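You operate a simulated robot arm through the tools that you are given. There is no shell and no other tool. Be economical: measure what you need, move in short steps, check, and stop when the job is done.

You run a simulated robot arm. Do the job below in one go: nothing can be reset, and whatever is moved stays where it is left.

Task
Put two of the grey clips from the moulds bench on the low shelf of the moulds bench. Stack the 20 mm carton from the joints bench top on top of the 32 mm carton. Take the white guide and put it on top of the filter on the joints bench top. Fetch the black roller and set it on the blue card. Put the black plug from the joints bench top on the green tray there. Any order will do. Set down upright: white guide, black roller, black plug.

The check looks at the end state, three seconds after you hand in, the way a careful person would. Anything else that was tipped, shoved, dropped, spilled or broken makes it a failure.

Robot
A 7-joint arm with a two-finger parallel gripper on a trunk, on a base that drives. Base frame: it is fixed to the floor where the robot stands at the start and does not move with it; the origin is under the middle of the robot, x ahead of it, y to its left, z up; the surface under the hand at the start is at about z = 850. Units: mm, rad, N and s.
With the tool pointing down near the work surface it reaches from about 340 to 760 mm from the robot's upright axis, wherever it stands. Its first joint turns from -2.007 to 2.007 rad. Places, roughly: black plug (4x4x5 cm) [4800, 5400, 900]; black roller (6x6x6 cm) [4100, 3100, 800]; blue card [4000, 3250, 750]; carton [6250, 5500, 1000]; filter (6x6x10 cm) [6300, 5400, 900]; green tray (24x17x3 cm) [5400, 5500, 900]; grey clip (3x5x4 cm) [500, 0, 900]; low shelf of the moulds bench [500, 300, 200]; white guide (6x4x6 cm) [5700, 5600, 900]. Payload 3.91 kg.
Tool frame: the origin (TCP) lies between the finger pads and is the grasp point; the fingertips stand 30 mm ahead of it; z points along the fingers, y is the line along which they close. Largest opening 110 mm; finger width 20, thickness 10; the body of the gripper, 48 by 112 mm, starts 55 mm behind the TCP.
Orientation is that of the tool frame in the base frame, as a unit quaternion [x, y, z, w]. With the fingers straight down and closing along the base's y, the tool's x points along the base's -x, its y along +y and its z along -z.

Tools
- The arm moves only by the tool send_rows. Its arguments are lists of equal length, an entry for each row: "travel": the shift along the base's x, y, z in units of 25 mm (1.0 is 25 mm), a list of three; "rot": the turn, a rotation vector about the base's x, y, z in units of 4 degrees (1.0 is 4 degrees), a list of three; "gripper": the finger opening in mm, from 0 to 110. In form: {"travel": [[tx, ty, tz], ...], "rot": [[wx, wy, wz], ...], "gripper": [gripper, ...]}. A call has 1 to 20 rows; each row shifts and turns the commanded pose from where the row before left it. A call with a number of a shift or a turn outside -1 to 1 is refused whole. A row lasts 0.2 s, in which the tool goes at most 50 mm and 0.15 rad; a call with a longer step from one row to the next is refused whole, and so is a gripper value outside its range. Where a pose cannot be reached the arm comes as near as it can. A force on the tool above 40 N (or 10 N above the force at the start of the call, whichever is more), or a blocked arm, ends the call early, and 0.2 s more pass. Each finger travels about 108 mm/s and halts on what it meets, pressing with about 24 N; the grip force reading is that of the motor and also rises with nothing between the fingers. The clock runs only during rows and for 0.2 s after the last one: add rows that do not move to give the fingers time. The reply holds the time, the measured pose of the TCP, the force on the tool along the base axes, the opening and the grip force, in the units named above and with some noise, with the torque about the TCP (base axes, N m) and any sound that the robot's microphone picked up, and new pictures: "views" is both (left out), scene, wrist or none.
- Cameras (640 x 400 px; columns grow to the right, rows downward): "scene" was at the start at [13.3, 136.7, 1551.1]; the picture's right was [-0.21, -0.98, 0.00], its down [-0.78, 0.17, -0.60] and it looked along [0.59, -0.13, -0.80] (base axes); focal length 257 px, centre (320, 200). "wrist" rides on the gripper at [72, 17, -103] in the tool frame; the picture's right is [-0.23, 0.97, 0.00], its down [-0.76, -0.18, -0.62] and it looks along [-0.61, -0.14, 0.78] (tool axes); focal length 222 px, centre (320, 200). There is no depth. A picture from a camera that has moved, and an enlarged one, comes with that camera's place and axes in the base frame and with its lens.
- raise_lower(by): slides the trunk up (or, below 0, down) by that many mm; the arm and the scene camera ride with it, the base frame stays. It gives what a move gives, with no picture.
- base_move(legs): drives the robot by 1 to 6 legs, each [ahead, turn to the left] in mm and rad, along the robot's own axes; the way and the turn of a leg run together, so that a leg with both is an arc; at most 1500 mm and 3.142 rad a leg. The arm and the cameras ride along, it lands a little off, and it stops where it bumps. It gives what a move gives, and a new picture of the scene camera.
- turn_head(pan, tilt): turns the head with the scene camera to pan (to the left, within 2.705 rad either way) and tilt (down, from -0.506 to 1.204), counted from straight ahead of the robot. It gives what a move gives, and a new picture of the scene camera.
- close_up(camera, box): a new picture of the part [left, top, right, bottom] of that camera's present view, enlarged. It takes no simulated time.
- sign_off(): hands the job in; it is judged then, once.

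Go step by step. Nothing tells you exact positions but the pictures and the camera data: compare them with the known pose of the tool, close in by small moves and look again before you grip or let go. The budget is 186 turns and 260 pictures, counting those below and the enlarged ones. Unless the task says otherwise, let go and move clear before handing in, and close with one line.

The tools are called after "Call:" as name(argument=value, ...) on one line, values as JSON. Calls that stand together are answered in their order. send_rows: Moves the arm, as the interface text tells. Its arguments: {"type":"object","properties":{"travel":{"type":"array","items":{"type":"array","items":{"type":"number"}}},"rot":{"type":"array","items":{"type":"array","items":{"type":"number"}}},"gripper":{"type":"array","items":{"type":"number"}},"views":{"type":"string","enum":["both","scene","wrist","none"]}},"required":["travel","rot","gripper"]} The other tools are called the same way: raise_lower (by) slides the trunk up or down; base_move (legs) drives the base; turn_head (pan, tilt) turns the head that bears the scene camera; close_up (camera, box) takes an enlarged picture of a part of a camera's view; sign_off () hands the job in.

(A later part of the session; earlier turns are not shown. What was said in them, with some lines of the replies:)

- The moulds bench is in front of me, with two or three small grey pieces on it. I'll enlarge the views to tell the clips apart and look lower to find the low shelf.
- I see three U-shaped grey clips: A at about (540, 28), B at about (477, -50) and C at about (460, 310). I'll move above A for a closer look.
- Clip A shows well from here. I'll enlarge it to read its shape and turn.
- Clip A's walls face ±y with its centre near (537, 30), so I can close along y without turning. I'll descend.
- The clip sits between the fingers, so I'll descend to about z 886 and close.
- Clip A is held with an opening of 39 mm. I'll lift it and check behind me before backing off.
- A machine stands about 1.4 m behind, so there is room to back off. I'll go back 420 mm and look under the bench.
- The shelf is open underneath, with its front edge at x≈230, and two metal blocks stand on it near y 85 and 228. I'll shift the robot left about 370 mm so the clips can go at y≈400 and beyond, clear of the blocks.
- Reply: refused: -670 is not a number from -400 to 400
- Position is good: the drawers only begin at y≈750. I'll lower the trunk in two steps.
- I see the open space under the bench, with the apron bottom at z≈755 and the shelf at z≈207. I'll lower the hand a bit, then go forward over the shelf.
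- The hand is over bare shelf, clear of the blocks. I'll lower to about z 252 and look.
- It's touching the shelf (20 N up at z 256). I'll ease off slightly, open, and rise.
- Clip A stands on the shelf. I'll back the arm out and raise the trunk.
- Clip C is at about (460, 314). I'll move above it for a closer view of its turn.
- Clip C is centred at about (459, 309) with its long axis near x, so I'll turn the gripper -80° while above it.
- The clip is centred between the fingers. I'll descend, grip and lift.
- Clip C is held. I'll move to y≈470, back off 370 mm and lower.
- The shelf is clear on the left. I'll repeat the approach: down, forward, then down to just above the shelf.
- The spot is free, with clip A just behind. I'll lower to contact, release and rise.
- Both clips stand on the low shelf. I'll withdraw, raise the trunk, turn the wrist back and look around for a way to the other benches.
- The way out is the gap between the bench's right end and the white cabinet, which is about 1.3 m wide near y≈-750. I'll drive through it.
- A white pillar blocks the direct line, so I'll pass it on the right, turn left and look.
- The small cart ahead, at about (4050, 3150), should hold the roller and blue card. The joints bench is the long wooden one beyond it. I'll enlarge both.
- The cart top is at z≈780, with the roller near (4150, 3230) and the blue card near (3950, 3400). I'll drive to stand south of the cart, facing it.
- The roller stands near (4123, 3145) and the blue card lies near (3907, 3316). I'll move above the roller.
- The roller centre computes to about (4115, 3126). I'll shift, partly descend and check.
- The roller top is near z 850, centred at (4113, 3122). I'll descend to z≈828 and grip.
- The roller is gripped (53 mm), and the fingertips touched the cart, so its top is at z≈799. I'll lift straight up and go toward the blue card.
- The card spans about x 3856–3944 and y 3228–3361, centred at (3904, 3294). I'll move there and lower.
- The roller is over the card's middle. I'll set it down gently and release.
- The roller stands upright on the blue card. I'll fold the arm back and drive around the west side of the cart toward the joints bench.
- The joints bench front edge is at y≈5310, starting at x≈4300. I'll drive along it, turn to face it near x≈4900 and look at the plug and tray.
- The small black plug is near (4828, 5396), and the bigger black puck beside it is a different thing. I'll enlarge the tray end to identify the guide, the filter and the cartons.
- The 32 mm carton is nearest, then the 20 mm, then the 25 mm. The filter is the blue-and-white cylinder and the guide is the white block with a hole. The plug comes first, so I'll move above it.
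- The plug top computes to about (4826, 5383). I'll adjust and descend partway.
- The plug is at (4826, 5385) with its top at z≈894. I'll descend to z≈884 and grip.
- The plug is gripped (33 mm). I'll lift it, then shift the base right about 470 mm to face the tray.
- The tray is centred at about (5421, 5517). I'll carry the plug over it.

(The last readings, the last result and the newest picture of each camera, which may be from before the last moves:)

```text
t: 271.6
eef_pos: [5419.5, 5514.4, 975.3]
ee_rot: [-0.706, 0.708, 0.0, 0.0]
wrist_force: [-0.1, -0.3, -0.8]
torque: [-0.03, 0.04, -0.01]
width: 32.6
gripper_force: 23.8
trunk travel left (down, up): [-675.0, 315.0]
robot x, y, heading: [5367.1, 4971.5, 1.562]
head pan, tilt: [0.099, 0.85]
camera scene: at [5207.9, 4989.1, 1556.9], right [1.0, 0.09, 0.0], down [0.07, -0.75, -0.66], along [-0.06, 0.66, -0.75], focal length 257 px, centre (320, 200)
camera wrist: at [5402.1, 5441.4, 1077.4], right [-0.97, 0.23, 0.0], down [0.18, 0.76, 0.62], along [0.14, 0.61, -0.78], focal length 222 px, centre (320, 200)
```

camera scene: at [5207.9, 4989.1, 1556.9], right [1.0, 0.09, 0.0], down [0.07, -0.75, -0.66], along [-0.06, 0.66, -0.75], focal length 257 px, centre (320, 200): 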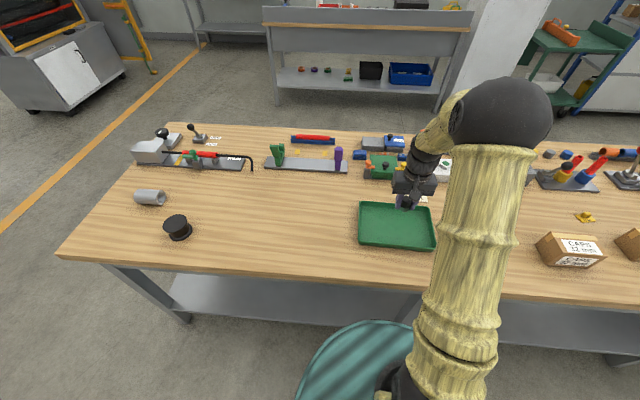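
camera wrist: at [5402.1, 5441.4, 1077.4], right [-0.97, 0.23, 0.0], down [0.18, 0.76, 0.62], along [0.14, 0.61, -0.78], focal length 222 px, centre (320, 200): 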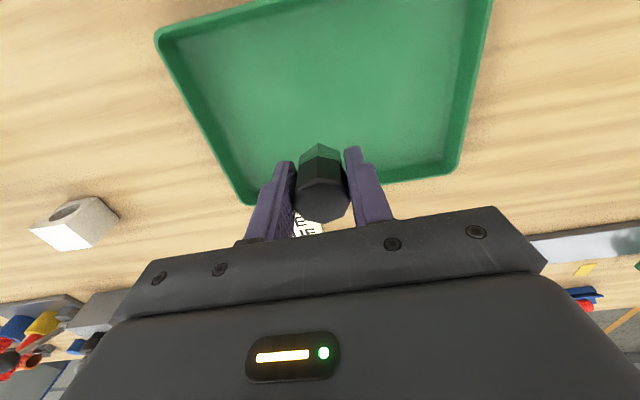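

The tray spans about x 5294–5520 and y 5415–5588. I'll shift to its middle and lower onto the floor of the tray.

Call:
send_rows(travel=[[-0.48, -0.56, -0.6], [0, 0, -0.8], [0, 0, -0.8], [0, 0, -0.6], [0, 0, -0.3], [0, 0, -0.2], [0, 0, 0]], rot=[[0, 0, 0], [0, 0, 0], [0, 0, 0], [0, 0, 0], [0, 0, 0], [0, 0, 0], [0, 0, 0]], gripper=[15, 15, 15, 15, 15, 15, 15], views="wrist")

```text
t: 273.2
eef_pos: [5408.1, 5500.8, 892.2]
ee_rot: [-0.706, 0.708, 0.0, 0.0]
wrist_force: [-0.2, -0.4, -1.4]
torque: [0.0, 0.01, -0.03]
width: 32.6
gripper_force: 23.7
trunk travel left (down, up): [-675.0, 315.0]
robot x, y, heading: [5367.8, 4970.3, 1.555]
head pan, tilt: [0.099, 0.85]
camera wrist: at [5389.4, 5427.4, 994.5], right [-0.97, 0.23, 0.0], down [0.18, 0.76, 0.62], along [0.14, 0.61, -0.78], focal length 222 px, centre (320, 200)
```

wrist: 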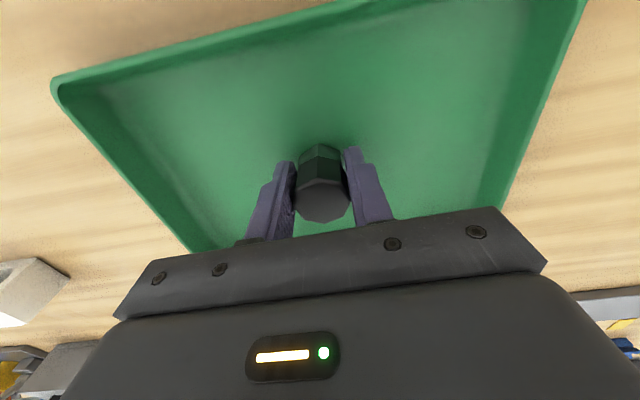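

I'll lower the last few millimetres until it touches.

Call:
send_rows(travel=[[0, 0, -0.08], [0, 0, -0.08], [0, 0, 0]], rot=[[0, 0, 0], [0, 0, 0], [0, 0, 0]], gripper=[15, 15, 15], views="none")

```text
t: 274.0
eef_pos: [5407.6, 5499.7, 889.6]
ee_rot: [-0.706, 0.708, 0.001, 0.002]
wrist_force: [0.0, 1.2, 18.3]
torque: [-0.02, -0.03, 0.0]
width: 32.7
gripper_force: 23.7
trunk travel left (down, up): [-675.0, 315.0]
robot x, y, heading: [5371.6, 4970.0, 1.556]
head pan, tilt: [0.099, 0.85]
```

The plug touches the tray floor (18 N). I'll ease off, release and rise.

Call:
send_rows(travel=[[0, 0, 0.06], [0, 0, 0], [0, 0, 0], [0, 0, 0], [0, 0, 0.6], [0, 0, 1], [0, 0, 1], [0, 0, 1], [0, 0, 1], [0, 0, 0]], rot=[[0, 0, 0], [0, 0, 0], [0, 0, 0], [0, 0, 0], [0, 0, 0], [0, 0, 0], [0, 0, 0], [0, 0, 0], [0, 0, 0], [0, 0, 0]], gripper=[36, 50, 70, 70, 70, 70, 70, 70, 70, 70], views="wrist")

```text
t: 276.2
eef_pos: [5407.5, 5500.8, 1006.0]
ee_rot: [-0.707, 0.707, 0.0, 0.0]
wrist_force: [0.3, -0.8, 0.4]
torque: [-0.02, -0.01, 0.02]
width: 69.9
gripper_force: 0.1
trunk travel left (down, up): [-675.0, 315.0]
robot x, y, heading: [5365.2, 4967.8, 1.559]
head pan, tilt: [0.099, 0.85]
camera wrist: at [5389.9, 5427.1, 1108.0], right [-0.97, 0.23, 0.0], down [0.18, 0.76, 0.62], along [0.14, 0.61, -0.78], focal length 222 px, centre (320, 200)
```

wrist: 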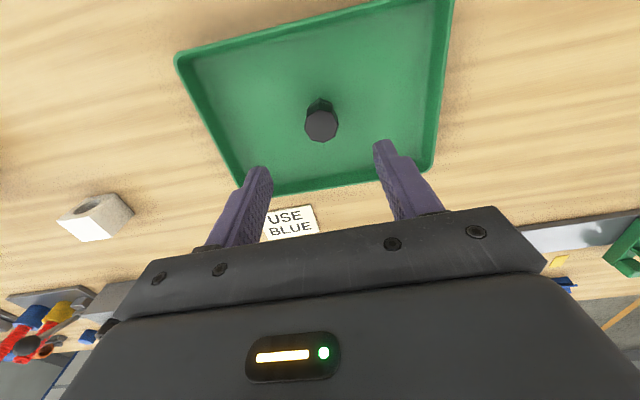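

The plug stands upright in the green tray. I'll raise the arm and shift right to x≈6010, from where the guide, cartons and filter are all in reach.

Call:
send_rows(travel=[[0, -0.5, 1], [0, -0.5, 1], [0, -0.5, 1], [0, -0.5, 1]], rot=[[0, 0, 0], [0, 0, 0], [0, 0, 0], [0, 0, 0]], gripper=[90, 90, 90, 90], views="none")

Call:
base_move(legs=[[0, -1.56], [640, 0], [0, 1.57]])

Call:
turn_head(pan=0.1, tilt=0.9)

Call:
turn_head(pan=-0.6, tilt=0.9)

```text
t: 277.2
eef_pos: [5407.0, 5449.7, 1106.7]
ee_rot: [-0.706, 0.708, 0.0, 0.0]
wrist_force: [-0.4, -0.7, 0.3]
torque: [0.02, 0.0, 0.02]
width: 90.2
gripper_force: 0.0
trunk travel left (down, up): [-675.0, 315.0]
robot x, y, heading: [5368.9, 4971.1, 1.56]
head pan, tilt: [0.099, 0.85]
```

```text
t: 292.3
eef_pos: [6028.9, 5470.9, 1106.1]
ee_rot: [0.719, -0.695, -0.001, 0.0]
wrist_force: [-0.3, 0.2, 0.7]
torque: [0.04, 0.01, 0.01]
width: 90.1
gripper_force: 0.0
trunk travel left (down, up): [-675.0, 315.0]
robot x, y, heading: [6005.3, 4987.6, 1.595]
head pan, tilt: [0.099, 0.85]
camera scene: at [5846.4, 5001.8, 1556.9], right [0.99, 0.13, 0.0], down [0.09, -0.75, -0.66], along [-0.08, 0.65, -0.75], focal length 257 px, centre (320, 200)
```

scene: 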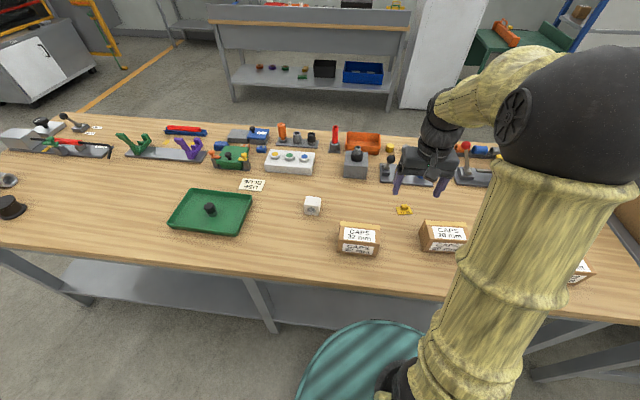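

```text
t: 292.9
eef_pos: [6028.3, 5469.5, 1106.5]
ee_rot: [0.719, -0.695, 0.001, 0.0]
wrist_force: [-0.6, -0.6, 0.4]
torque: [-0.03, 0.04, 0.0]
width: 89.9
gripper_force: 0.1
trunk travel left (down, up): [-675.0, 315.0]
robot x, y, heading: [6007.3, 4989.4, 1.595]
head pan, tilt: [0.099, 0.901]
camera scene: at [5846.8, 4999.1, 1553.1], right [0.99, 0.13, 0.0], down [0.1, -0.78, -0.62], along [-0.08, 0.62, -0.78], focal length 257 px, centre (320, 200)
```

scene: 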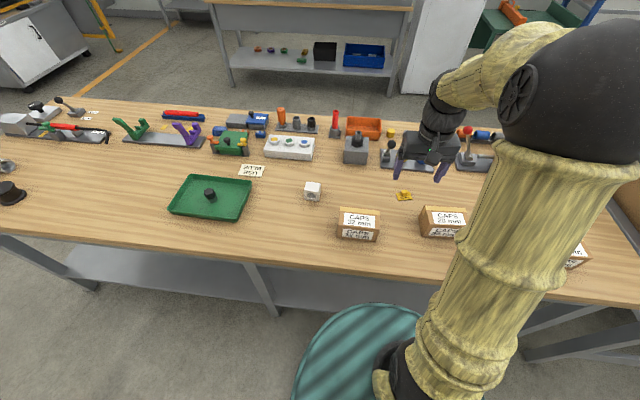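

```text
t: 294.0
eef_pos: [6029.2, 5469.9, 1106.7]
ee_rot: [0.72, -0.694, 0.0, 0.0]
wrist_force: [0.6, 0.2, -0.1]
torque: [-0.01, -0.01, 0.03]
width: 90.0
gripper_force: 0.1
trunk travel left (down, up): [-675.0, 315.0]
robot x, y, heading: [6007.3, 4985.1, 1.596]
head pan, tilt: [-0.6, 0.901]
camera scene: at [5897.2, 4987.6, 1553.0], right [0.84, -0.54, 0.0], down [-0.42, -0.66, -0.62], along [0.34, 0.52, -0.78], focal length 257 px, centre (320, 200)
```

scene: 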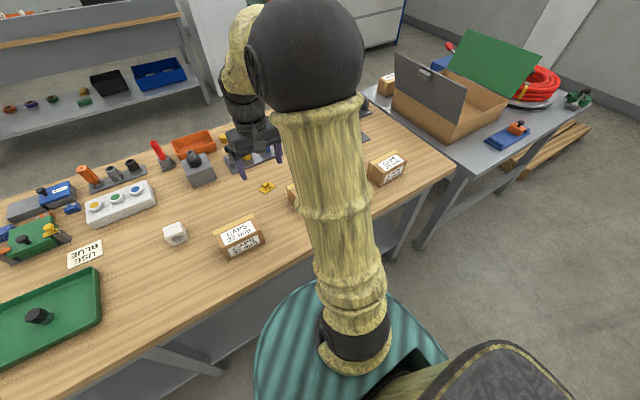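

I see the guide near (5745, 5560), the 32 mm carton near (5910, 5452), the 20 mm near (6165, 5487) and the filter near (6299, 5395). The guide comes first, so I'll move above it.

Call:
send_rows(travel=[[-0.95, 0.27, -0.35], [-0.95, 0.27, -0.35], [-0.95, 0.27, -0.35], [-0.95, 0.27, -0.35], [-0.95, 0.27, -0.35], [-0.95, 0.27, -0.35], [-0.95, 0.27, -0.35], [-0.95, 0.27, -0.35], [-0.95, 0.27, -0.35], [-0.95, 0.27, -0.35], [-0.95, 0.27, -0.35], [-0.95, 0.27, -0.35], [0, 0, 0]], rot=[[0, 0, 0], [0, 0, 0], [0, 0, 0], [0, 0, 0], [0, 0, 0], [0, 0, 0], [0, 0, 0], [0, 0, 0], [0, 0, 0], [0, 0, 0], [0, 0, 0], [0, 0, 0], [0, 0, 0]], gripper=[90, 90, 90, 90, 90, 90, 90, 90, 90, 90, 90, 90, 90], views="wrist")

Call:
close_up(camera="wrist", box=[220, 60, 412, 180])

```text
t: 296.8
eef_pos: [5742.8, 5550.5, 999.6]
ee_rot: [0.719, -0.695, 0.0, 0.001]
wrist_force: [0.6, -0.2, -0.3]
torque: [-0.02, 0.02, 0.04]
width: 89.8
gripper_force: 0.1
trunk travel left (down, up): [-675.0, 315.0]
robot x, y, heading: [6005.0, 4986.7, 1.596]
head pan, tilt: [-0.6, 0.901]
camera wrist: at [5728.5, 5477.8, 1101.8], right [-0.98, 0.19, 0.0], down [0.15, 0.77, 0.62], along [0.12, 0.61, -0.78], focal length 222 px, centre (320, 200)
```

wrist: 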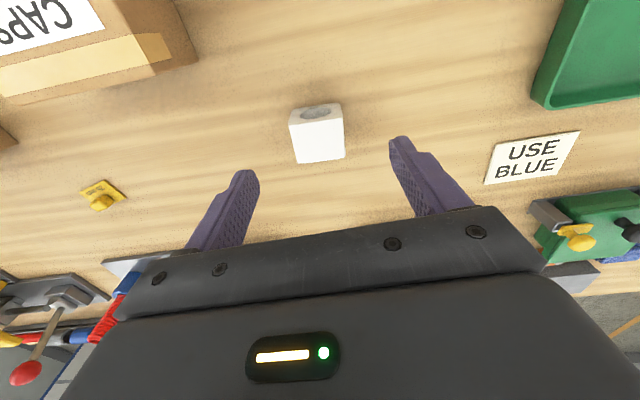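

```text
3.33 times, centred on (316, 120) of wrist
camera zoom: at [5728.5, 5477.8, 1101.8], right [-0.98, 0.19, 0.0], down [0.15, 0.77, 0.62], along [0.12, 0.61, -0.78], focal length 740 px, centre (333, 467)
```

zoom: 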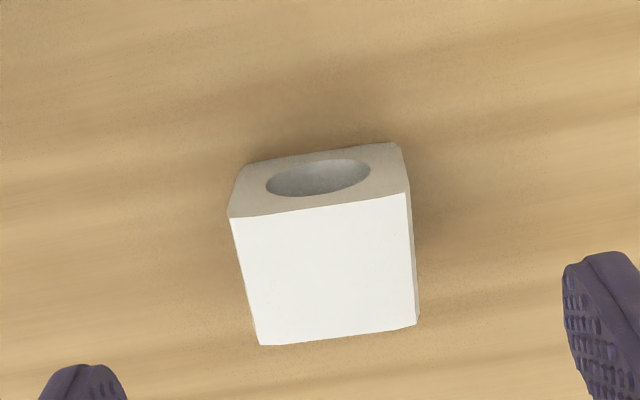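

The guide is about 50×40×50, centred near (5747, 5565), and closing along x suits it. I'll descend and grip.

Call:
send_rows(travel=[[0.16, 0.56, -0.9], [0, 0, -0.9], [0, 0, -0.9], [0, 0, -0.9], [0, 0, -0.9], [0, 0, 0], [0, 0, 0], [0, 0, 0], [0, 0, 0]], rot=[[0, 0, 0], [0, 0, 0], [0, 0, 0], [0, 0, 0], [0, 0, 0], [0, 0, 0], [0, 0, 0], [0, 0, 0], [0, 0, 0]], gripper=[90, 90, 90, 90, 90, 70, 50, 35, 35], views="wrist")

```text
t: 298.8
eef_pos: [5747.7, 5565.6, 887.5]
ee_rot: [0.719, -0.695, 0.0, 0.0]
wrist_force: [1.0, 0.3, 0.9]
torque: [0.04, -0.03, -0.01]
width: 52.4
gripper_force: 24.2
trunk travel left (down, up): [-675.0, 315.0]
robot x, y, heading: [6010.0, 4990.3, 1.596]
head pan, tilt: [-0.6, 0.901]
camera wrist: at [5733.0, 5492.4, 989.7], right [-0.98, 0.19, 0.0], down [0.15, 0.77, 0.62], along [0.12, 0.61, -0.78], focal length 222 px, centre (320, 200)
```

wrist: 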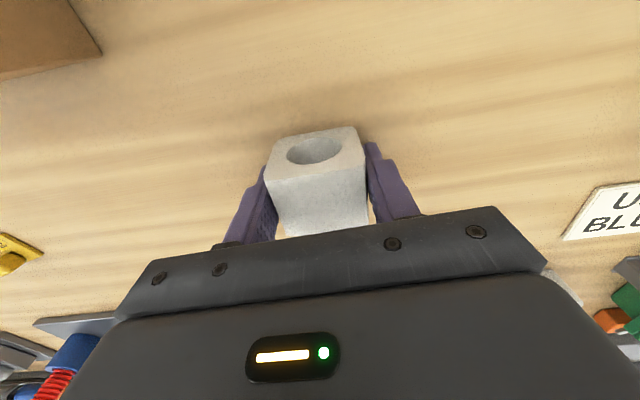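

The guide is held (52 mm). I'll lift and carry it toward the filter.

Call:
send_rows(travel=[[0, 0, 0.8], [0, 0, 1], [0, 0, 1], [0, 0, 1], [0, 0, 1], [0, 0, 1], [0, 0, 1], [0, 0, 1], [0, 0, 1], [1, -0.2, 0], [1, -0.2, 0], [1, -0.2, 0], [1, -0.2, 0], [1, -0.2, 0], [1, -0.2, 0], [1, -0.2, 0], [1, -0.2, 0], [1, -0.2, 0], [1, -0.2, 0]], rot=[[0, 0, 0], [0, 0, 0], [0, 0, 0], [0, 0, 0], [0, 0, 0], [0, 0, 0], [0, 0, 0], [0, 0, 0], [0, 0, 0], [0, 0, 0], [0, 0, 0], [0, 0, 0], [0, 0, 0], [0, 0, 0], [0, 0, 0], [0, 0, 0], [0, 0, 0], [0, 0, 0], [0, 0, 0]], gripper=[35, 35, 35, 35, 35, 35, 35, 35, 35, 35, 35, 35, 35, 35, 35, 35, 35, 35, 35], views="none")

Call:
send_rows(travel=[[1, -0.3, 0], [1, -0.3, 0], [1, -0.3, 0], [1, -0.3, 0], [1, -0.3, 0], [1, -0.3, 0], [1, -0.3, 0], [1, -0.3, 0], [1, -0.3, 0], [1, -0.3, 0], [0, 0, 0]], rot=[[0, 0, 0], [0, 0, 0], [0, 0, 0], [0, 0, 0], [0, 0, 0], [0, 0, 0], [0, 0, 0], [0, 0, 0], [0, 0, 0], [0, 0, 0], [0, 0, 0]], gripper=[35, 35, 35, 35, 35, 35, 35, 35, 35, 35, 35], views="wrist")

Call:
turn_head(pan=-0.3, tilt=0.9)

```text
t: 302.8
eef_pos: [5998.1, 5516.1, 1108.3]
ee_rot: [0.718, -0.696, 0.0, 0.0]
wrist_force: [-0.3, -0.6, -0.7]
torque: [-0.01, -0.05, 0.01]
width: 51.7
gripper_force: 24.1
trunk travel left (down, up): [-675.0, 315.0]
robot x, y, heading: [6005.3, 4992.1, 1.597]
head pan, tilt: [-0.6, 0.901]
```

```text
t: 305.2
eef_pos: [6247.7, 5440.2, 1106.6]
ee_rot: [0.719, -0.695, 0.0, 0.0]
wrist_force: [0.7, 0.5, -0.5]
torque: [0.0, 0.01, 0.03]
width: 51.6
gripper_force: 24.1
trunk travel left (down, up): [-675.0, 315.0]
robot x, y, heading: [6006.7, 4988.0, 1.593]
head pan, tilt: [-0.6, 0.901]
camera wrist: at [6232.9, 5366.8, 1210.3], right [-0.98, 0.19, 0.0], down [0.15, 0.77, 0.62], along [0.12, 0.61, -0.78], focal length 222 px, centre (320, 200)
```

wrist: 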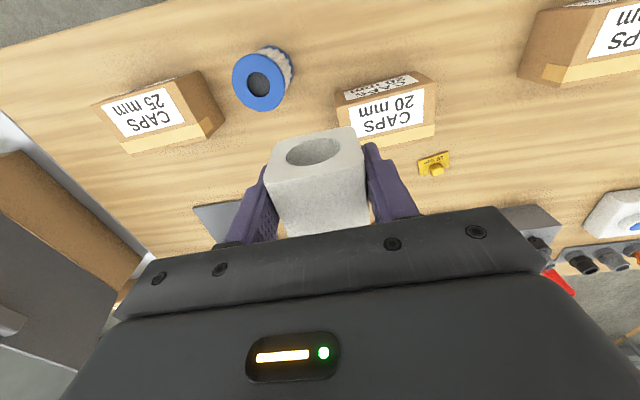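

```text
t: 306.0
eef_pos: [6247.0, 5439.3, 1109.8]
ee_rot: [0.72, -0.694, 0.0, -0.001]
wrist_force: [0.8, 0.1, -0.7]
torque: [0.0, -0.01, -0.04]
width: 51.8
gripper_force: 24.5
trunk travel left (down, up): [-675.0, 315.0]
robot x, y, heading: [6008.1, 4989.5, 1.599]
head pan, tilt: [-0.3, 0.901]
camera scene: at [5876.9, 4996.9, 1553.1], right [0.96, -0.27, 0.0], down [-0.21, -0.75, -0.62], along [0.17, 0.6, -0.78], focal length 257 px, centre (320, 200)
```

scene: 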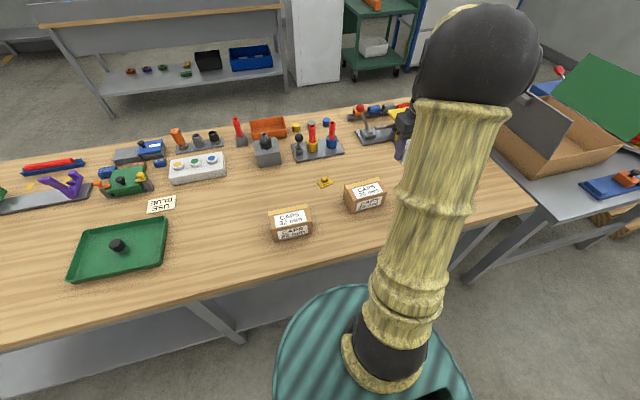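

The filter top is near (6306, 5402). I'll come closer at a lower height for a second sighting.

Call:
send_rows(travel=[[0.5, 0, -0.8], [0.5, 0, -0.8], [0.5, 0, -0.8], [0.5, 0, 0], [0, 0, 0]], rot=[[0, 0, 0], [0, 0, 0], [0, 0, 0], [0, 0, 0], [0, 0, 0]], gripper=[35, 35, 35, 35, 35], views="wrist")

Call:
close_up(camera="wrist", box=[200, 20, 392, 140])

```text
t: 307.2
eef_pos: [6298.3, 5440.6, 1047.5]
ee_rot: [0.719, -0.695, 0.0, 0.0]
wrist_force: [0.0, 0.2, -0.6]
torque: [0.02, 0.0, 0.01]
width: 51.6
gripper_force: 23.9
trunk travel left (down, up): [-675.0, 315.0]
robot x, y, heading: [6008.6, 4989.9, 1.598]
head pan, tilt: [-0.3, 0.901]
camera wrist: at [6283.4, 5367.6, 1150.2], right [-0.98, 0.19, 0.0], down [0.15, 0.77, 0.62], along [0.12, 0.61, -0.78], focal length 222 px, centre (320, 200)
```

wrist: 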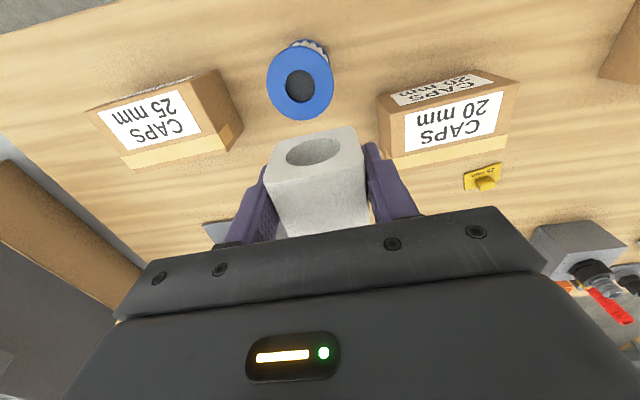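

```text
3.33 times, centred on (296, 80) of wrist
camera zoom: at [6283.4, 5367.6, 1150.2], right [-0.98, 0.19, 0.0], down [0.15, 0.77, 0.62], along [0.12, 0.61, -0.78], focal length 740 px, centre (400, 600)
```

zoom: 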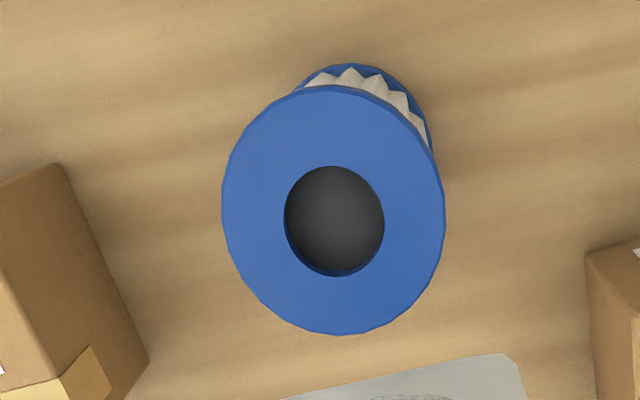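

The filter axis is at (6307, 5402) with its top at z≈948. I'll centre over it and lower until just above.

Call:
send_rows(travel=[[0.35, -0.78, 0], [0, -0.78, 0], [0, 0, 0], [0, 0, -0.8], [0, 0, -0.8], [0, 0, -0.4], [0, 0, 0]], rot=[[0, 0, 0], [0, 0, 0], [0, 0, 0], [0, 0, 0], [0, 0, 0], [0, 0, 0], [0, 0, 0]], gripper=[35, 35, 35, 35, 35, 35, 35])

```text
t: 308.8
eef_pos: [6306.4, 5402.0, 998.3]
ee_rot: [0.719, -0.695, 0.0, 0.0]
wrist_force: [0.8, 0.3, -0.8]
torque: [0.0, -0.05, 0.03]
width: 51.9
gripper_force: 24.2
trunk travel left (down, up): [-675.0, 315.0]
robot x, y, heading: [6006.7, 4988.5, 1.6]
head pan, tilt: [-0.3, 0.901]
camera scene: at [5876.8, 4996.9, 1553.0], right [0.96, -0.27, 0.0], down [-0.21, -0.75, -0.62], along [0.17, 0.6, -0.78], focal length 257 px, centre (320, 200)
camera wrist: at [6291.5, 5328.6, 1099.9], right [-0.98, 0.19, 0.0], down [0.15, 0.77, 0.62], along [0.12, 0.61, -0.78], focal length 222 px, centre (320, 200)
```

scene: 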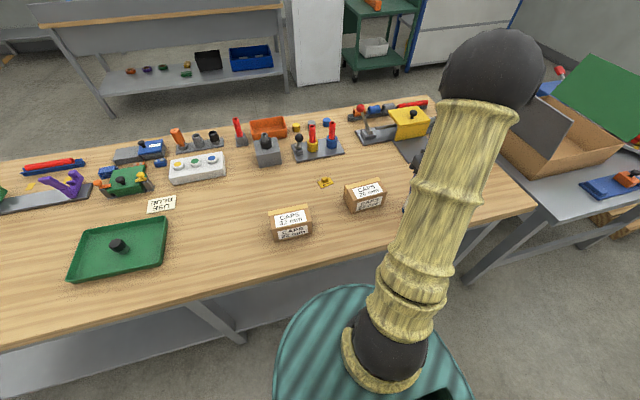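
wrist: 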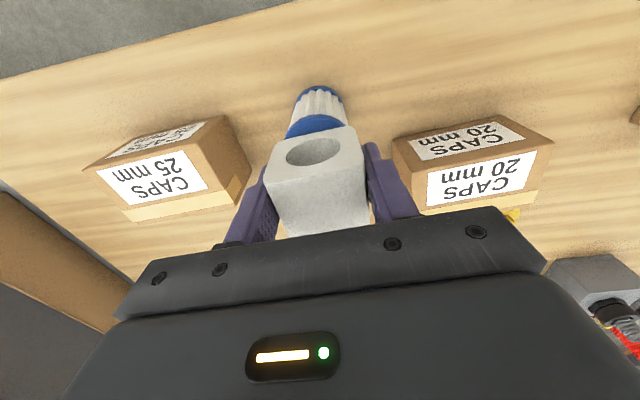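

It's centred over the filter. I'll lower in small steps to find contact.

Call:
send_rows(travel=[[0, 0, -0.12], [0, 0, -0.12], [0, 0, -0.08], [0, 0, 0]], rot=[[0, 0, 0], [0, 0, 0], [0, 0, 0], [0, 0, 0]], gripper=[35, 35, 35, 35], views="none")

```text
t: 309.8
eef_pos: [6304.7, 5400.2, 989.4]
ee_rot: [0.719, -0.695, 0.0, -0.001]
wrist_force: [0.5, -1.0, -0.9]
torque: [-0.03, -0.02, 0.01]
width: 51.7
gripper_force: 24.3
trunk travel left (down, up): [-675.0, 315.0]
robot x, y, heading: [6005.4, 4989.8, 1.598]
head pan, tilt: [-0.3, 0.901]
```

Call:
send_rows(travel=[[0, 0, -0.06], [0, 0, -0.06], [0, 0, 0]], rot=[[0, 0, 0], [0, 0, 0], [0, 0, 0]], gripper=[35, 35, 35], views="wrist")

```text
t: 310.6
eef_pos: [6305.4, 5400.9, 987.9]
ee_rot: [0.72, -0.694, 0.0, 0.0]
wrist_force: [0.0, -0.3, 7.7]
torque: [0.09, 0.06, 0.01]
width: 51.8
gripper_force: 24.0
trunk travel left (down, up): [-675.0, 315.0]
robot x, y, heading: [6005.6, 4986.9, 1.594]
head pan, tilt: [-0.3, 0.901]
camera wrist: at [6291.3, 5327.9, 1089.5], right [-0.98, 0.19, 0.0], down [0.15, 0.77, 0.62], along [0.12, 0.61, -0.78], focal length 222 px, centre (320, 200)
```

wrist: 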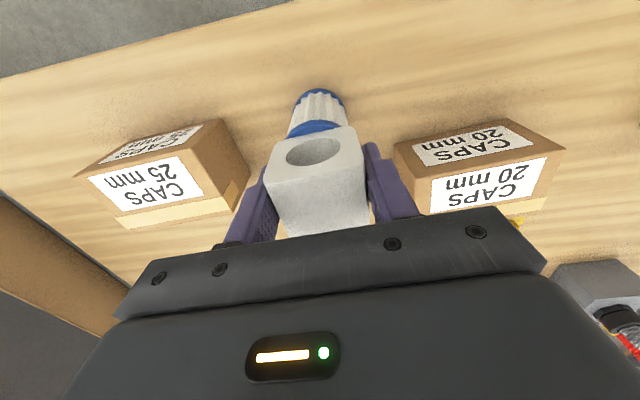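

The guide rests on the filter (8 N at z 988). I'll open slowly and rise straight up.

Call:
send_rows(travel=[[0, 0, 0], [0, 0, 0], [0, 0, 0], [0, 0, 0], [0, 0, 0], [0, 0, 0.6], [0, 0, 1], [0, 0, 1], [0, 0, 1], [0, 0, 1], [0, 0, 0]], rot=[[0, 0, 0], [0, 0, 0], [0, 0, 0], [0, 0, 0], [0, 0, 0], [0, 0, 0], [0, 0, 0], [0, 0, 0], [0, 0, 0], [0, 0, 0], [0, 0, 0]], gripper=[53, 58, 66, 80, 80, 80, 80, 80, 80, 80, 80], views="wrist")

```text
t: 313.0
eef_pos: [6306.8, 5401.9, 1102.9]
ee_rot: [0.72, -0.694, 0.0, 0.0]
wrist_force: [0.1, 0.8, 0.4]
torque: [0.01, 0.03, 0.0]
width: 80.0
gripper_force: 0.1
trunk travel left (down, up): [-675.0, 315.0]
robot x, y, heading: [6004.9, 4988.7, 1.595]
head pan, tilt: [-0.3, 0.901]
camera wrist: at [6291.4, 5328.4, 1203.4], right [-0.98, 0.19, 0.0], down [0.15, 0.77, 0.62], along [0.12, 0.61, -0.78], focal length 222 px, centre (320, 200)
```

wrist: 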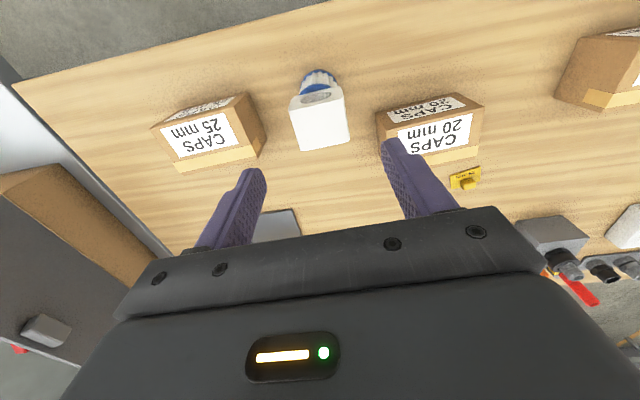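

The guide sits upright on the filter. Next is the 20 mm carton, so I'll move above it and turn the gripper to close along y.

Call:
send_rows(travel=[[-0.7, 0.4, 0], [-0.7, 0.4, 0], [-0.7, 0.4, 0], [-0.7, 0.4, 0], [-0.7, 0.4, 0], [-0.7, 0.4, 0], [-0.7, 0.4, 0], [-0.7, 0.4, 0], [0, 0, 0], [0, 0, 0], [0, 0, 0], [0, 0, 0], [0, 0, 0], [0, 0, 0], [0, 0, 0], [0, 0, 0], [0, 0, 0], [0, 0, 0], [0, 0, 0], [0, 0, 0]], rot=[[0, 0, -1], [0, 0, -1], [0, 0, -1], [0, 0, -1], [0, 0, -1], [0, 0, -1], [0, 0, -1], [0, 0, -1], [0, 0, -1], [0, 0, -1], [0, 0, -1], [0, 0, -1], [0, 0, -1], [0, 0, -1], [0, 0, -1], [0, 0, -1], [0, 0, -1], [0, 0, -1], [0, 0, -1], [0, 0, -1]], gripper=[110, 110, 110, 110, 110, 110, 110, 110, 110, 110, 110, 110, 110, 110, 110, 110, 110, 110, 110, 110], views="wrist")

```text
t: 317.2
eef_pos: [6166.6, 5481.0, 1102.5]
ee_rot: [-0.104, 0.995, 0.0, 0.0]
wrist_force: [0.5, 0.0, 0.1]
torque: [-0.02, 0.01, -0.01]
width: 110.0
gripper_force: 0.1
trunk travel left (down, up): [-675.0, 315.0]
robot x, y, heading: [6005.9, 4987.6, 1.603]
head pan, tilt: [-0.3, 0.901]
camera wrist: at [6091.2, 5483.1, 1204.2], right [0.02, 1.0, 0.0], down [0.78, -0.02, 0.62], along [0.62, -0.01, -0.78], focal length 222 px, centre (320, 200)
```

wrist: 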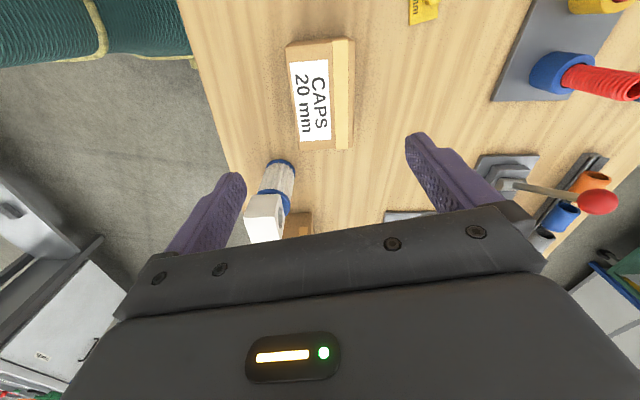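

The 20 mm carton is centred near (6170, 5488), about 124×72, turned 3°. I'll finish the turn, descend partway and recheck.

Call:
send_rows(travel=[[0.12, 0.28, -0.9], [0, 0, -0.9], [0, 0, -0.9], [0, 0, -0.9], [0, 0, -0.8], [0, 0, 0]], rot=[[0, 0, -0.75], [0, 0, -0.75], [0, 0, -0.75], [0, 0, 0], [0, 0, 0], [0, 0, 0]], gripper=[110, 110, 110, 110, 110, 110])

```text
t: 318.6
eef_pos: [6168.1, 5489.3, 990.9]
ee_rot: [-0.025, 1.0, 0.0, -0.001]
wrist_force: [-0.1, -0.5, 0.3]
torque: [-0.03, -0.03, 0.01]
width: 110.0
gripper_force: 0.0
trunk travel left (down, up): [-675.0, 315.0]
robot x, y, heading: [6008.0, 4990.3, 1.596]
head pan, tilt: [-0.3, 0.901]
camera scene: at [5876.7, 4996.9, 1553.1], right [0.96, -0.27, 0.0], down [-0.21, -0.75, -0.62], along [0.17, 0.6, -0.78], focal length 257 px, centre (320, 200)
camera wrist: at [6095.3, 5501.5, 1093.5], right [0.18, 0.98, 0.0], down [0.77, -0.14, 0.62], along [0.61, -0.11, -0.78], focal length 222 px, centre (320, 200)
```

scene: 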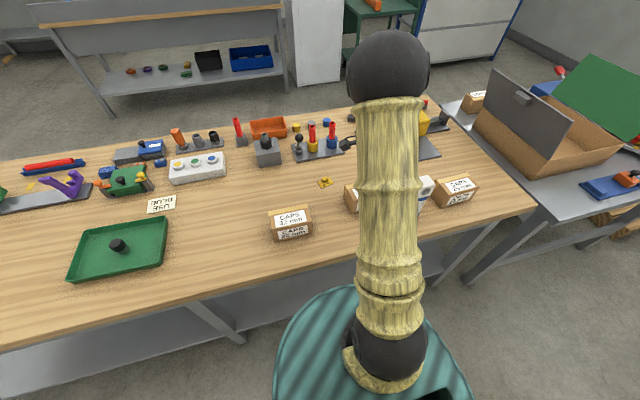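
wrist: 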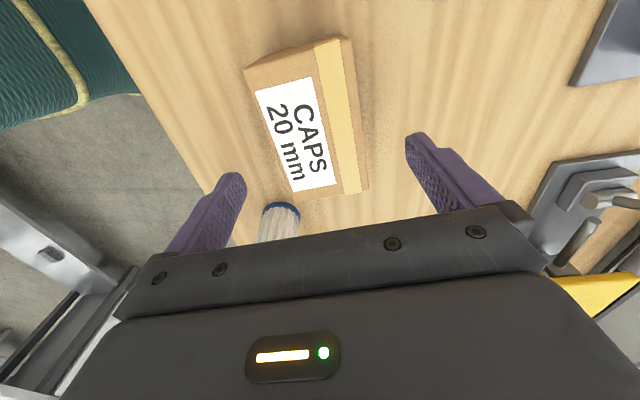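

The carton is well between the fingers. I'll nudge 4 mm toward -y, descend to z≈890 and grip.

Call:
send_rows(travel=[[0.04, -0.16, -0.8], [0, 0, -0.8], [0, 0, -0.8], [0, 0, -0.8], [0, 0, -0.8], [0, 0, 0], [0, 0, 0], [0, 0, 0], [0, 0, 0]], rot=[[0, 0, 0], [0, 0, 0], [0, 0, 0], [0, 0, 0], [0, 0, 0], [0, 0, 0], [0, 0, 0], [0, 0, 0], [0, 0, 0]], gripper=[110, 110, 110, 110, 110, 90, 70, 55, 55], views="wrist")

```text
t: 320.6
eef_pos: [6168.9, 5483.0, 892.0]
ee_rot: [-0.027, 1.0, 0.0, 0.0]
wrist_force: [0.7, -0.7, -1.0]
torque: [-0.01, -0.08, -0.07]
width: 74.9
gripper_force: 23.7
trunk travel left (down, up): [-675.0, 315.0]
robot x, y, heading: [6007.9, 4989.3, 1.596]
head pan, tilt: [-0.3, 0.901]
camera wrist: at [6096.6, 5497.0, 993.8], right [0.18, 0.98, 0.0], down [0.77, -0.14, 0.62], along [0.61, -0.11, -0.78], focal length 222 px, centre (320, 200)
```

wrist: 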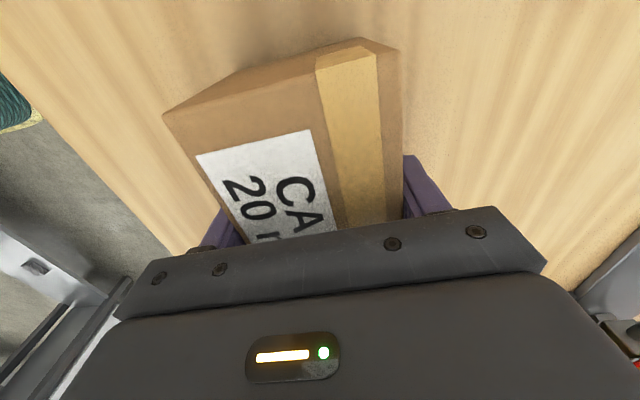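

The carton is held (75 mm). I'll lift it and take a careful look at the 32 mm carton with the scene camera.

Call:
send_rows(travel=[[0, 0, 0.6], [0, 0, 0.9], [0, 0, 0.9], [0, 0, 0.9], [0, 0, 0.9], [0, 0, 0.9], [0, 0, 0.9]], rot=[[0, 0, 0], [0, 0, 0], [0, 0, 0], [0, 0, 0], [0, 0, 0], [0, 0, 0], [0, 0, 0]], gripper=[55, 55, 55, 55, 55, 55, 55], views="wrist")

Call:
turn_head(pan=0.0, tilt=1.0)

Call:
close_up(camera="scene", box=[280, 140, 440, 240])

```text
t: 322.2
eef_pos: [6170.6, 5485.0, 1042.4]
ee_rot: [-0.026, 1.0, 0.0, -0.001]
wrist_force: [-0.2, -0.2, -1.7]
torque: [0.02, -0.02, 0.0]
width: 74.4
gripper_force: 24.1
trunk travel left (down, up): [-675.0, 315.0]
robot x, y, heading: [6004.5, 4990.0, 1.594]
head pan, tilt: [-0.3, 0.901]
camera wrist: at [6096.8, 5497.2, 1144.0], right [0.18, 0.98, 0.0], down [0.77, -0.14, 0.62], along [0.61, -0.11, -0.78], focal length 222 px, centre (320, 200)
```

wrist: 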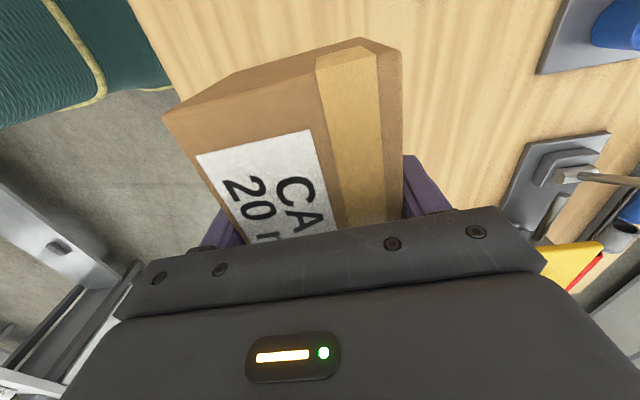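

```text
t: 323.0
eef_pos: [6169.7, 5485.0, 1041.8]
ee_rot: [-0.026, 1.0, 0.0, -0.001]
wrist_force: [-0.1, 0.3, -1.6]
torque: [-0.02, 0.0, -0.02]
width: 75.0
gripper_force: 24.1
trunk travel left (down, up): [-675.0, 315.0]
robot x, y, heading: [6004.3, 4987.2, 1.599]
head pan, tilt: [0.0, 1.0]
camera scene: at [5854.6, 4994.0, 1545.8], right [1.0, 0.03, 0.0], down [0.02, -0.84, -0.54], along [-0.01, 0.54, -0.84], focal length 257 px, centre (320, 200)
```

scene: 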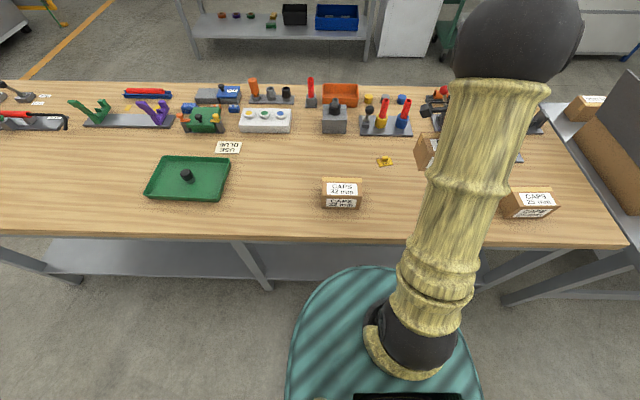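

```text
4.00 times, centred on (360, 190) of scene
camera zoom: at [5854.6, 4994.0, 1545.8], right [1.0, 0.03, 0.0], down [0.02, -0.84, -0.54], along [-0.01, 0.54, -0.84], focal length 1029 px, centre (160, 240)
```

zoom: 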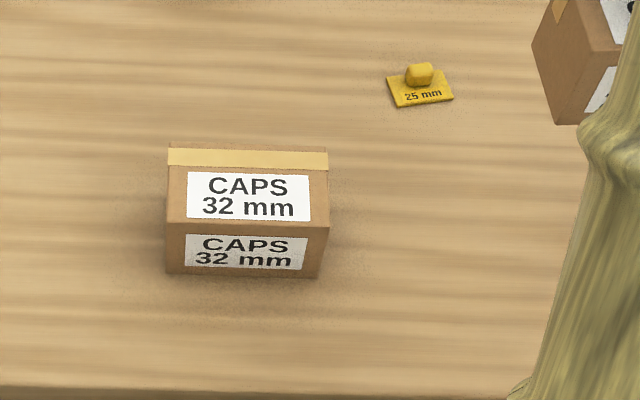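

The 32 mm carton is centred at about (5912, 5450) with its top around z 913–922, nearly square to the axes. I'll carry the 20 mm carton over it, aligning by -3°.

Call:
send_rows(travel=[[-0.94, -0.13, 0], [-0.94, -0.13, 0], [-0.94, -0.13, 0], [-0.94, -0.13, 0], [-0.94, -0.13, 0], [-0.94, -0.13, 0], [-0.94, -0.13, 0], [-0.94, -0.13, 0], [-0.94, -0.13, 0], [-0.94, -0.13, 0], [-0.92, -0.1, 0], [0, 0, -0.6], [0, 0, -0.6], [0, 0, -0.5], [0, 0, 0]], rot=[[0, 0, -0.4], [0, 0, -0.4], [0, 0, 0], [0, 0, 0], [0, 0, 0], [0, 0, 0], [0, 0, 0], [0, 0, 0], [0, 0, 0], [0, 0, 0], [0, 0, 0], [0, 0, 0], [0, 0, 0], [0, 0, 0], [0, 0, 0]], gripper=[55, 55, 55, 55, 55, 55, 55, 55, 55, 55, 55, 55, 55, 55, 55])

Call:
close_up(camera="scene", box=[260, 120, 420, 220])

```text
t: 326.2
eef_pos: [5912.8, 5450.6, 998.9]
ee_rot: [0.002, 1.0, 0.0, 0.0]
wrist_force: [0.1, 0.6, -1.6]
torque: [0.02, -0.01, 0.0]
width: 75.0
gripper_force: 23.7
trunk travel left (down, up): [-675.0, 315.0]
robot x, y, heading: [6005.8, 4986.4, 1.599]
head pan, tilt: [0.0, 1.0]
camera scene: at [5854.4, 4993.9, 1545.8], right [1.0, 0.03, 0.0], down [0.02, -0.84, -0.54], along [-0.01, 0.54, -0.84], focal length 257 px, centre (320, 200)
camera wrist: at [5839.4, 5467.0, 1101.1], right [0.23, 0.97, 0.0], down [0.76, -0.18, 0.62], along [0.61, -0.14, -0.78], focal length 222 px, centre (320, 200)
```

scene: 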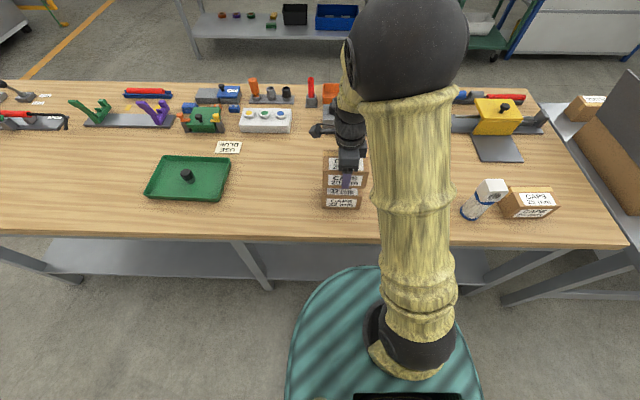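
wrist: 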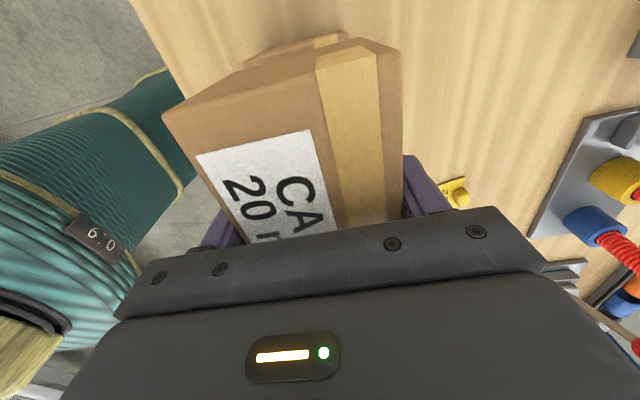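

```text
4.00 times, centred on (340, 170) of scene
camera zoom: at [5854.4, 4993.9, 1545.8], right [1.0, 0.03, 0.0], down [0.02, -0.84, -0.54], along [-0.01, 0.54, -0.84], focal length 1029 px, centre (240, 320)
```

zoom: 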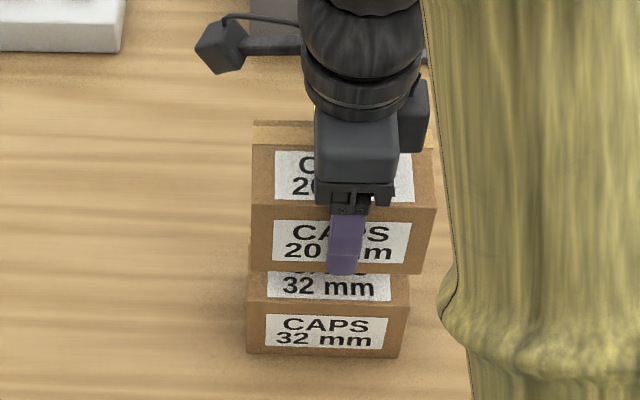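

The held carton lines up with the 32 mm one in both x and y. I'll lower in small steps to contact.

Call:
send_rows(travel=[[0, 0, -0.5], [0, 0, -0.4], [0, 0, -0.3], [0, 0, 0]], rot=[[0, 0, 0], [0, 0, 0], [0, 0, 0], [0, 0, 0]], gripper=[55, 55, 55, 55], views="none")

```text
t: 327.2
eef_pos: [5912.5, 5450.4, 969.2]
ee_rot: [0.002, 1.0, 0.001, 0.001]
wrist_force: [0.2, 0.3, -1.0]
torque: [0.0, -0.01, 0.0]
width: 74.9
gripper_force: 24.4
trunk travel left (down, up): [-675.0, 315.0]
robot x, y, heading: [6007.6, 4991.1, 1.598]
head pan, tilt: [0.0, 1.0]
```

Call:
send_rows(travel=[[0, 0, -0.12], [0, 0, -0.12], [0, 0, 0]], rot=[[0, 0, 0], [0, 0, 0], [0, 0, 0]], gripper=[55, 55, 55], views="none")

Call:
close_up(camera="scene", box=[260, 120, 420, 220])

```text
t: 328.0
eef_pos: [5912.8, 5449.1, 964.6]
ee_rot: [0.001, 1.0, 0.003, 0.0]
wrist_force: [-1.0, 0.4, 24.6]
torque: [-0.62, 0.05, 0.07]
width: 75.1
gripper_force: 23.1
trunk travel left (down, up): [-675.0, 315.0]
robot x, y, heading: [6011.9, 4988.9, 1.6]
head pan, tilt: [0.0, 1.0]
```

```text
4.00 times, centred on (340, 170) of scene
camera zoom: at [5854.6, 4991.8, 1546.1], right [1.0, 0.03, 0.0], down [0.02, -0.84, -0.54], along [-0.01, 0.54, -0.84], focal length 1029 px, centre (240, 320)
```

zoom: 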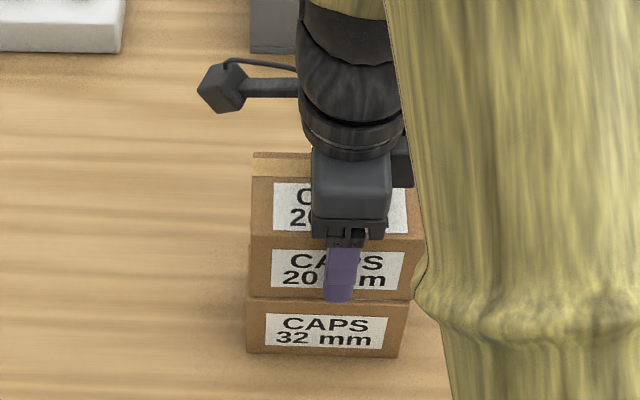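

It's in contact at z≈965. I'll ease off 2 mm, open slowly and rise.

Call:
send_rows(travel=[[0, 0, 0.06], [0, 0, 0], [0, 0, 0], [0, 0, 0], [0, 0, 0], [0, 0, 0], [0, 0, 0.6], [0, 0, 1], [0, 0, 1], [0, 0, 1], [0, 0, 1], [0, 0, 1]], rot=[[0, 0, 0], [0, 0, 0], [0, 0, 0], [0, 0, 0], [0, 0, 0], [0, 0, 0], [0, 0, 0], [0, 0, 0], [0, 0, 0], [0, 0, 0], [0, 0, 0], [0, 0, 0]], gripper=[73, 77, 82, 90, 105, 105, 105, 105, 105, 105, 105, 105], views="both")

Call:
close_up(camera="scene", box=[260, 120, 420, 220])

Call:
close_up(camera="scene", box=[430, 150, 590, 250])

```text
t: 330.6
eef_pos: [5914.1, 5448.9, 1105.3]
ee_rot: [0.001, 1.0, 0.0, 0.0]
wrist_force: [0.4, 0.5, 0.3]
torque: [0.0, -0.01, -0.03]
width: 105.1
gripper_force: 0.1
trunk travel left (down, up): [-675.0, 315.0]
robot x, y, heading: [6007.2, 4987.0, 1.6]
head pan, tilt: [0.0, 1.0]
camera scene: at [5854.6, 4993.5, 1545.8], right [1.0, 0.03, 0.0], down [0.02, -0.84, -0.54], along [-0.01, 0.54, -0.84], focal length 257 px, centre (320, 200)
camera wrist: at [5840.5, 5466.3, 1207.7], right [0.23, 0.97, 0.0], down [0.76, -0.18, 0.62], along [0.61, -0.14, -0.78], focal length 222 px, centre (320, 200)
```

scene: 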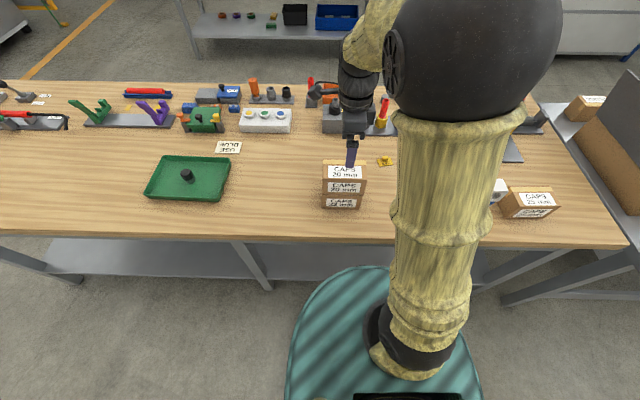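
wrist: 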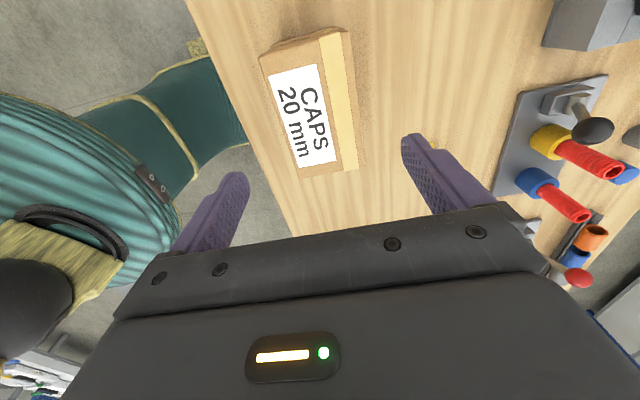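

```text
4.00 times, centred on (340, 170) of scene
camera zoom: at [5854.6, 4993.5, 1545.8], right [1.0, 0.03, 0.0], down [0.02, -0.84, -0.54], along [-0.01, 0.54, -0.84], focal length 1029 px, centre (240, 320)
```

zoom: 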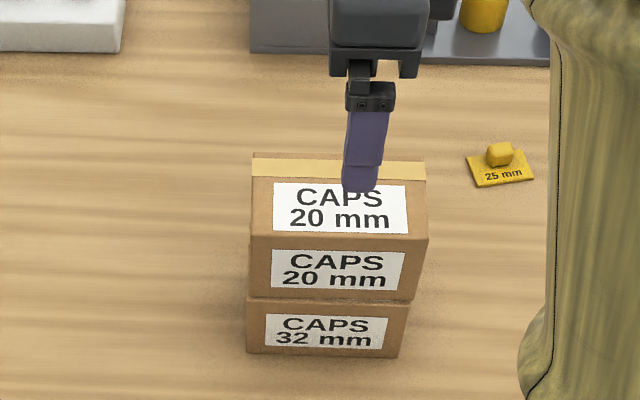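

```text
4.00 times, centred on (510, 200) of scene
camera zoom: at [5854.6, 4993.5, 1545.8], right [1.0, 0.03, 0.0], down [0.02, -0.84, -0.54], along [-0.01, 0.54, -0.84], focal length 1029 px, centre (-440, 200)
```

zoom: 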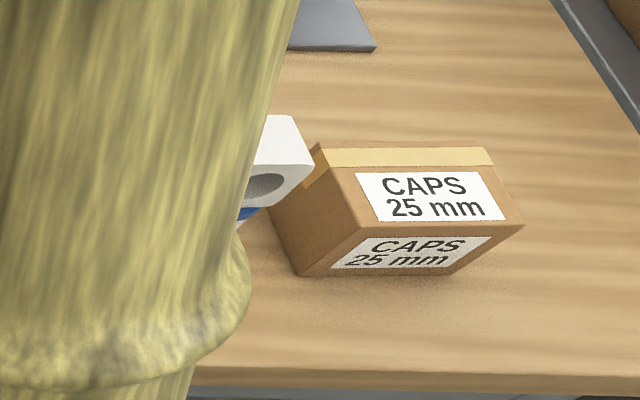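

The 20 mm carton is squarely on the 32 mm one, the guide is on the filter, the plug is in the tray, the roller is on the blue card and two clips are on the low shelf. The hand is open and clear, so I'm handing in.

Call:
sign_off()

```text
The job is handed in.
```

All five parts of the job are done and handed in: each piece looked in place on the last camera view I had of it, with the guide, roller and plug upright.
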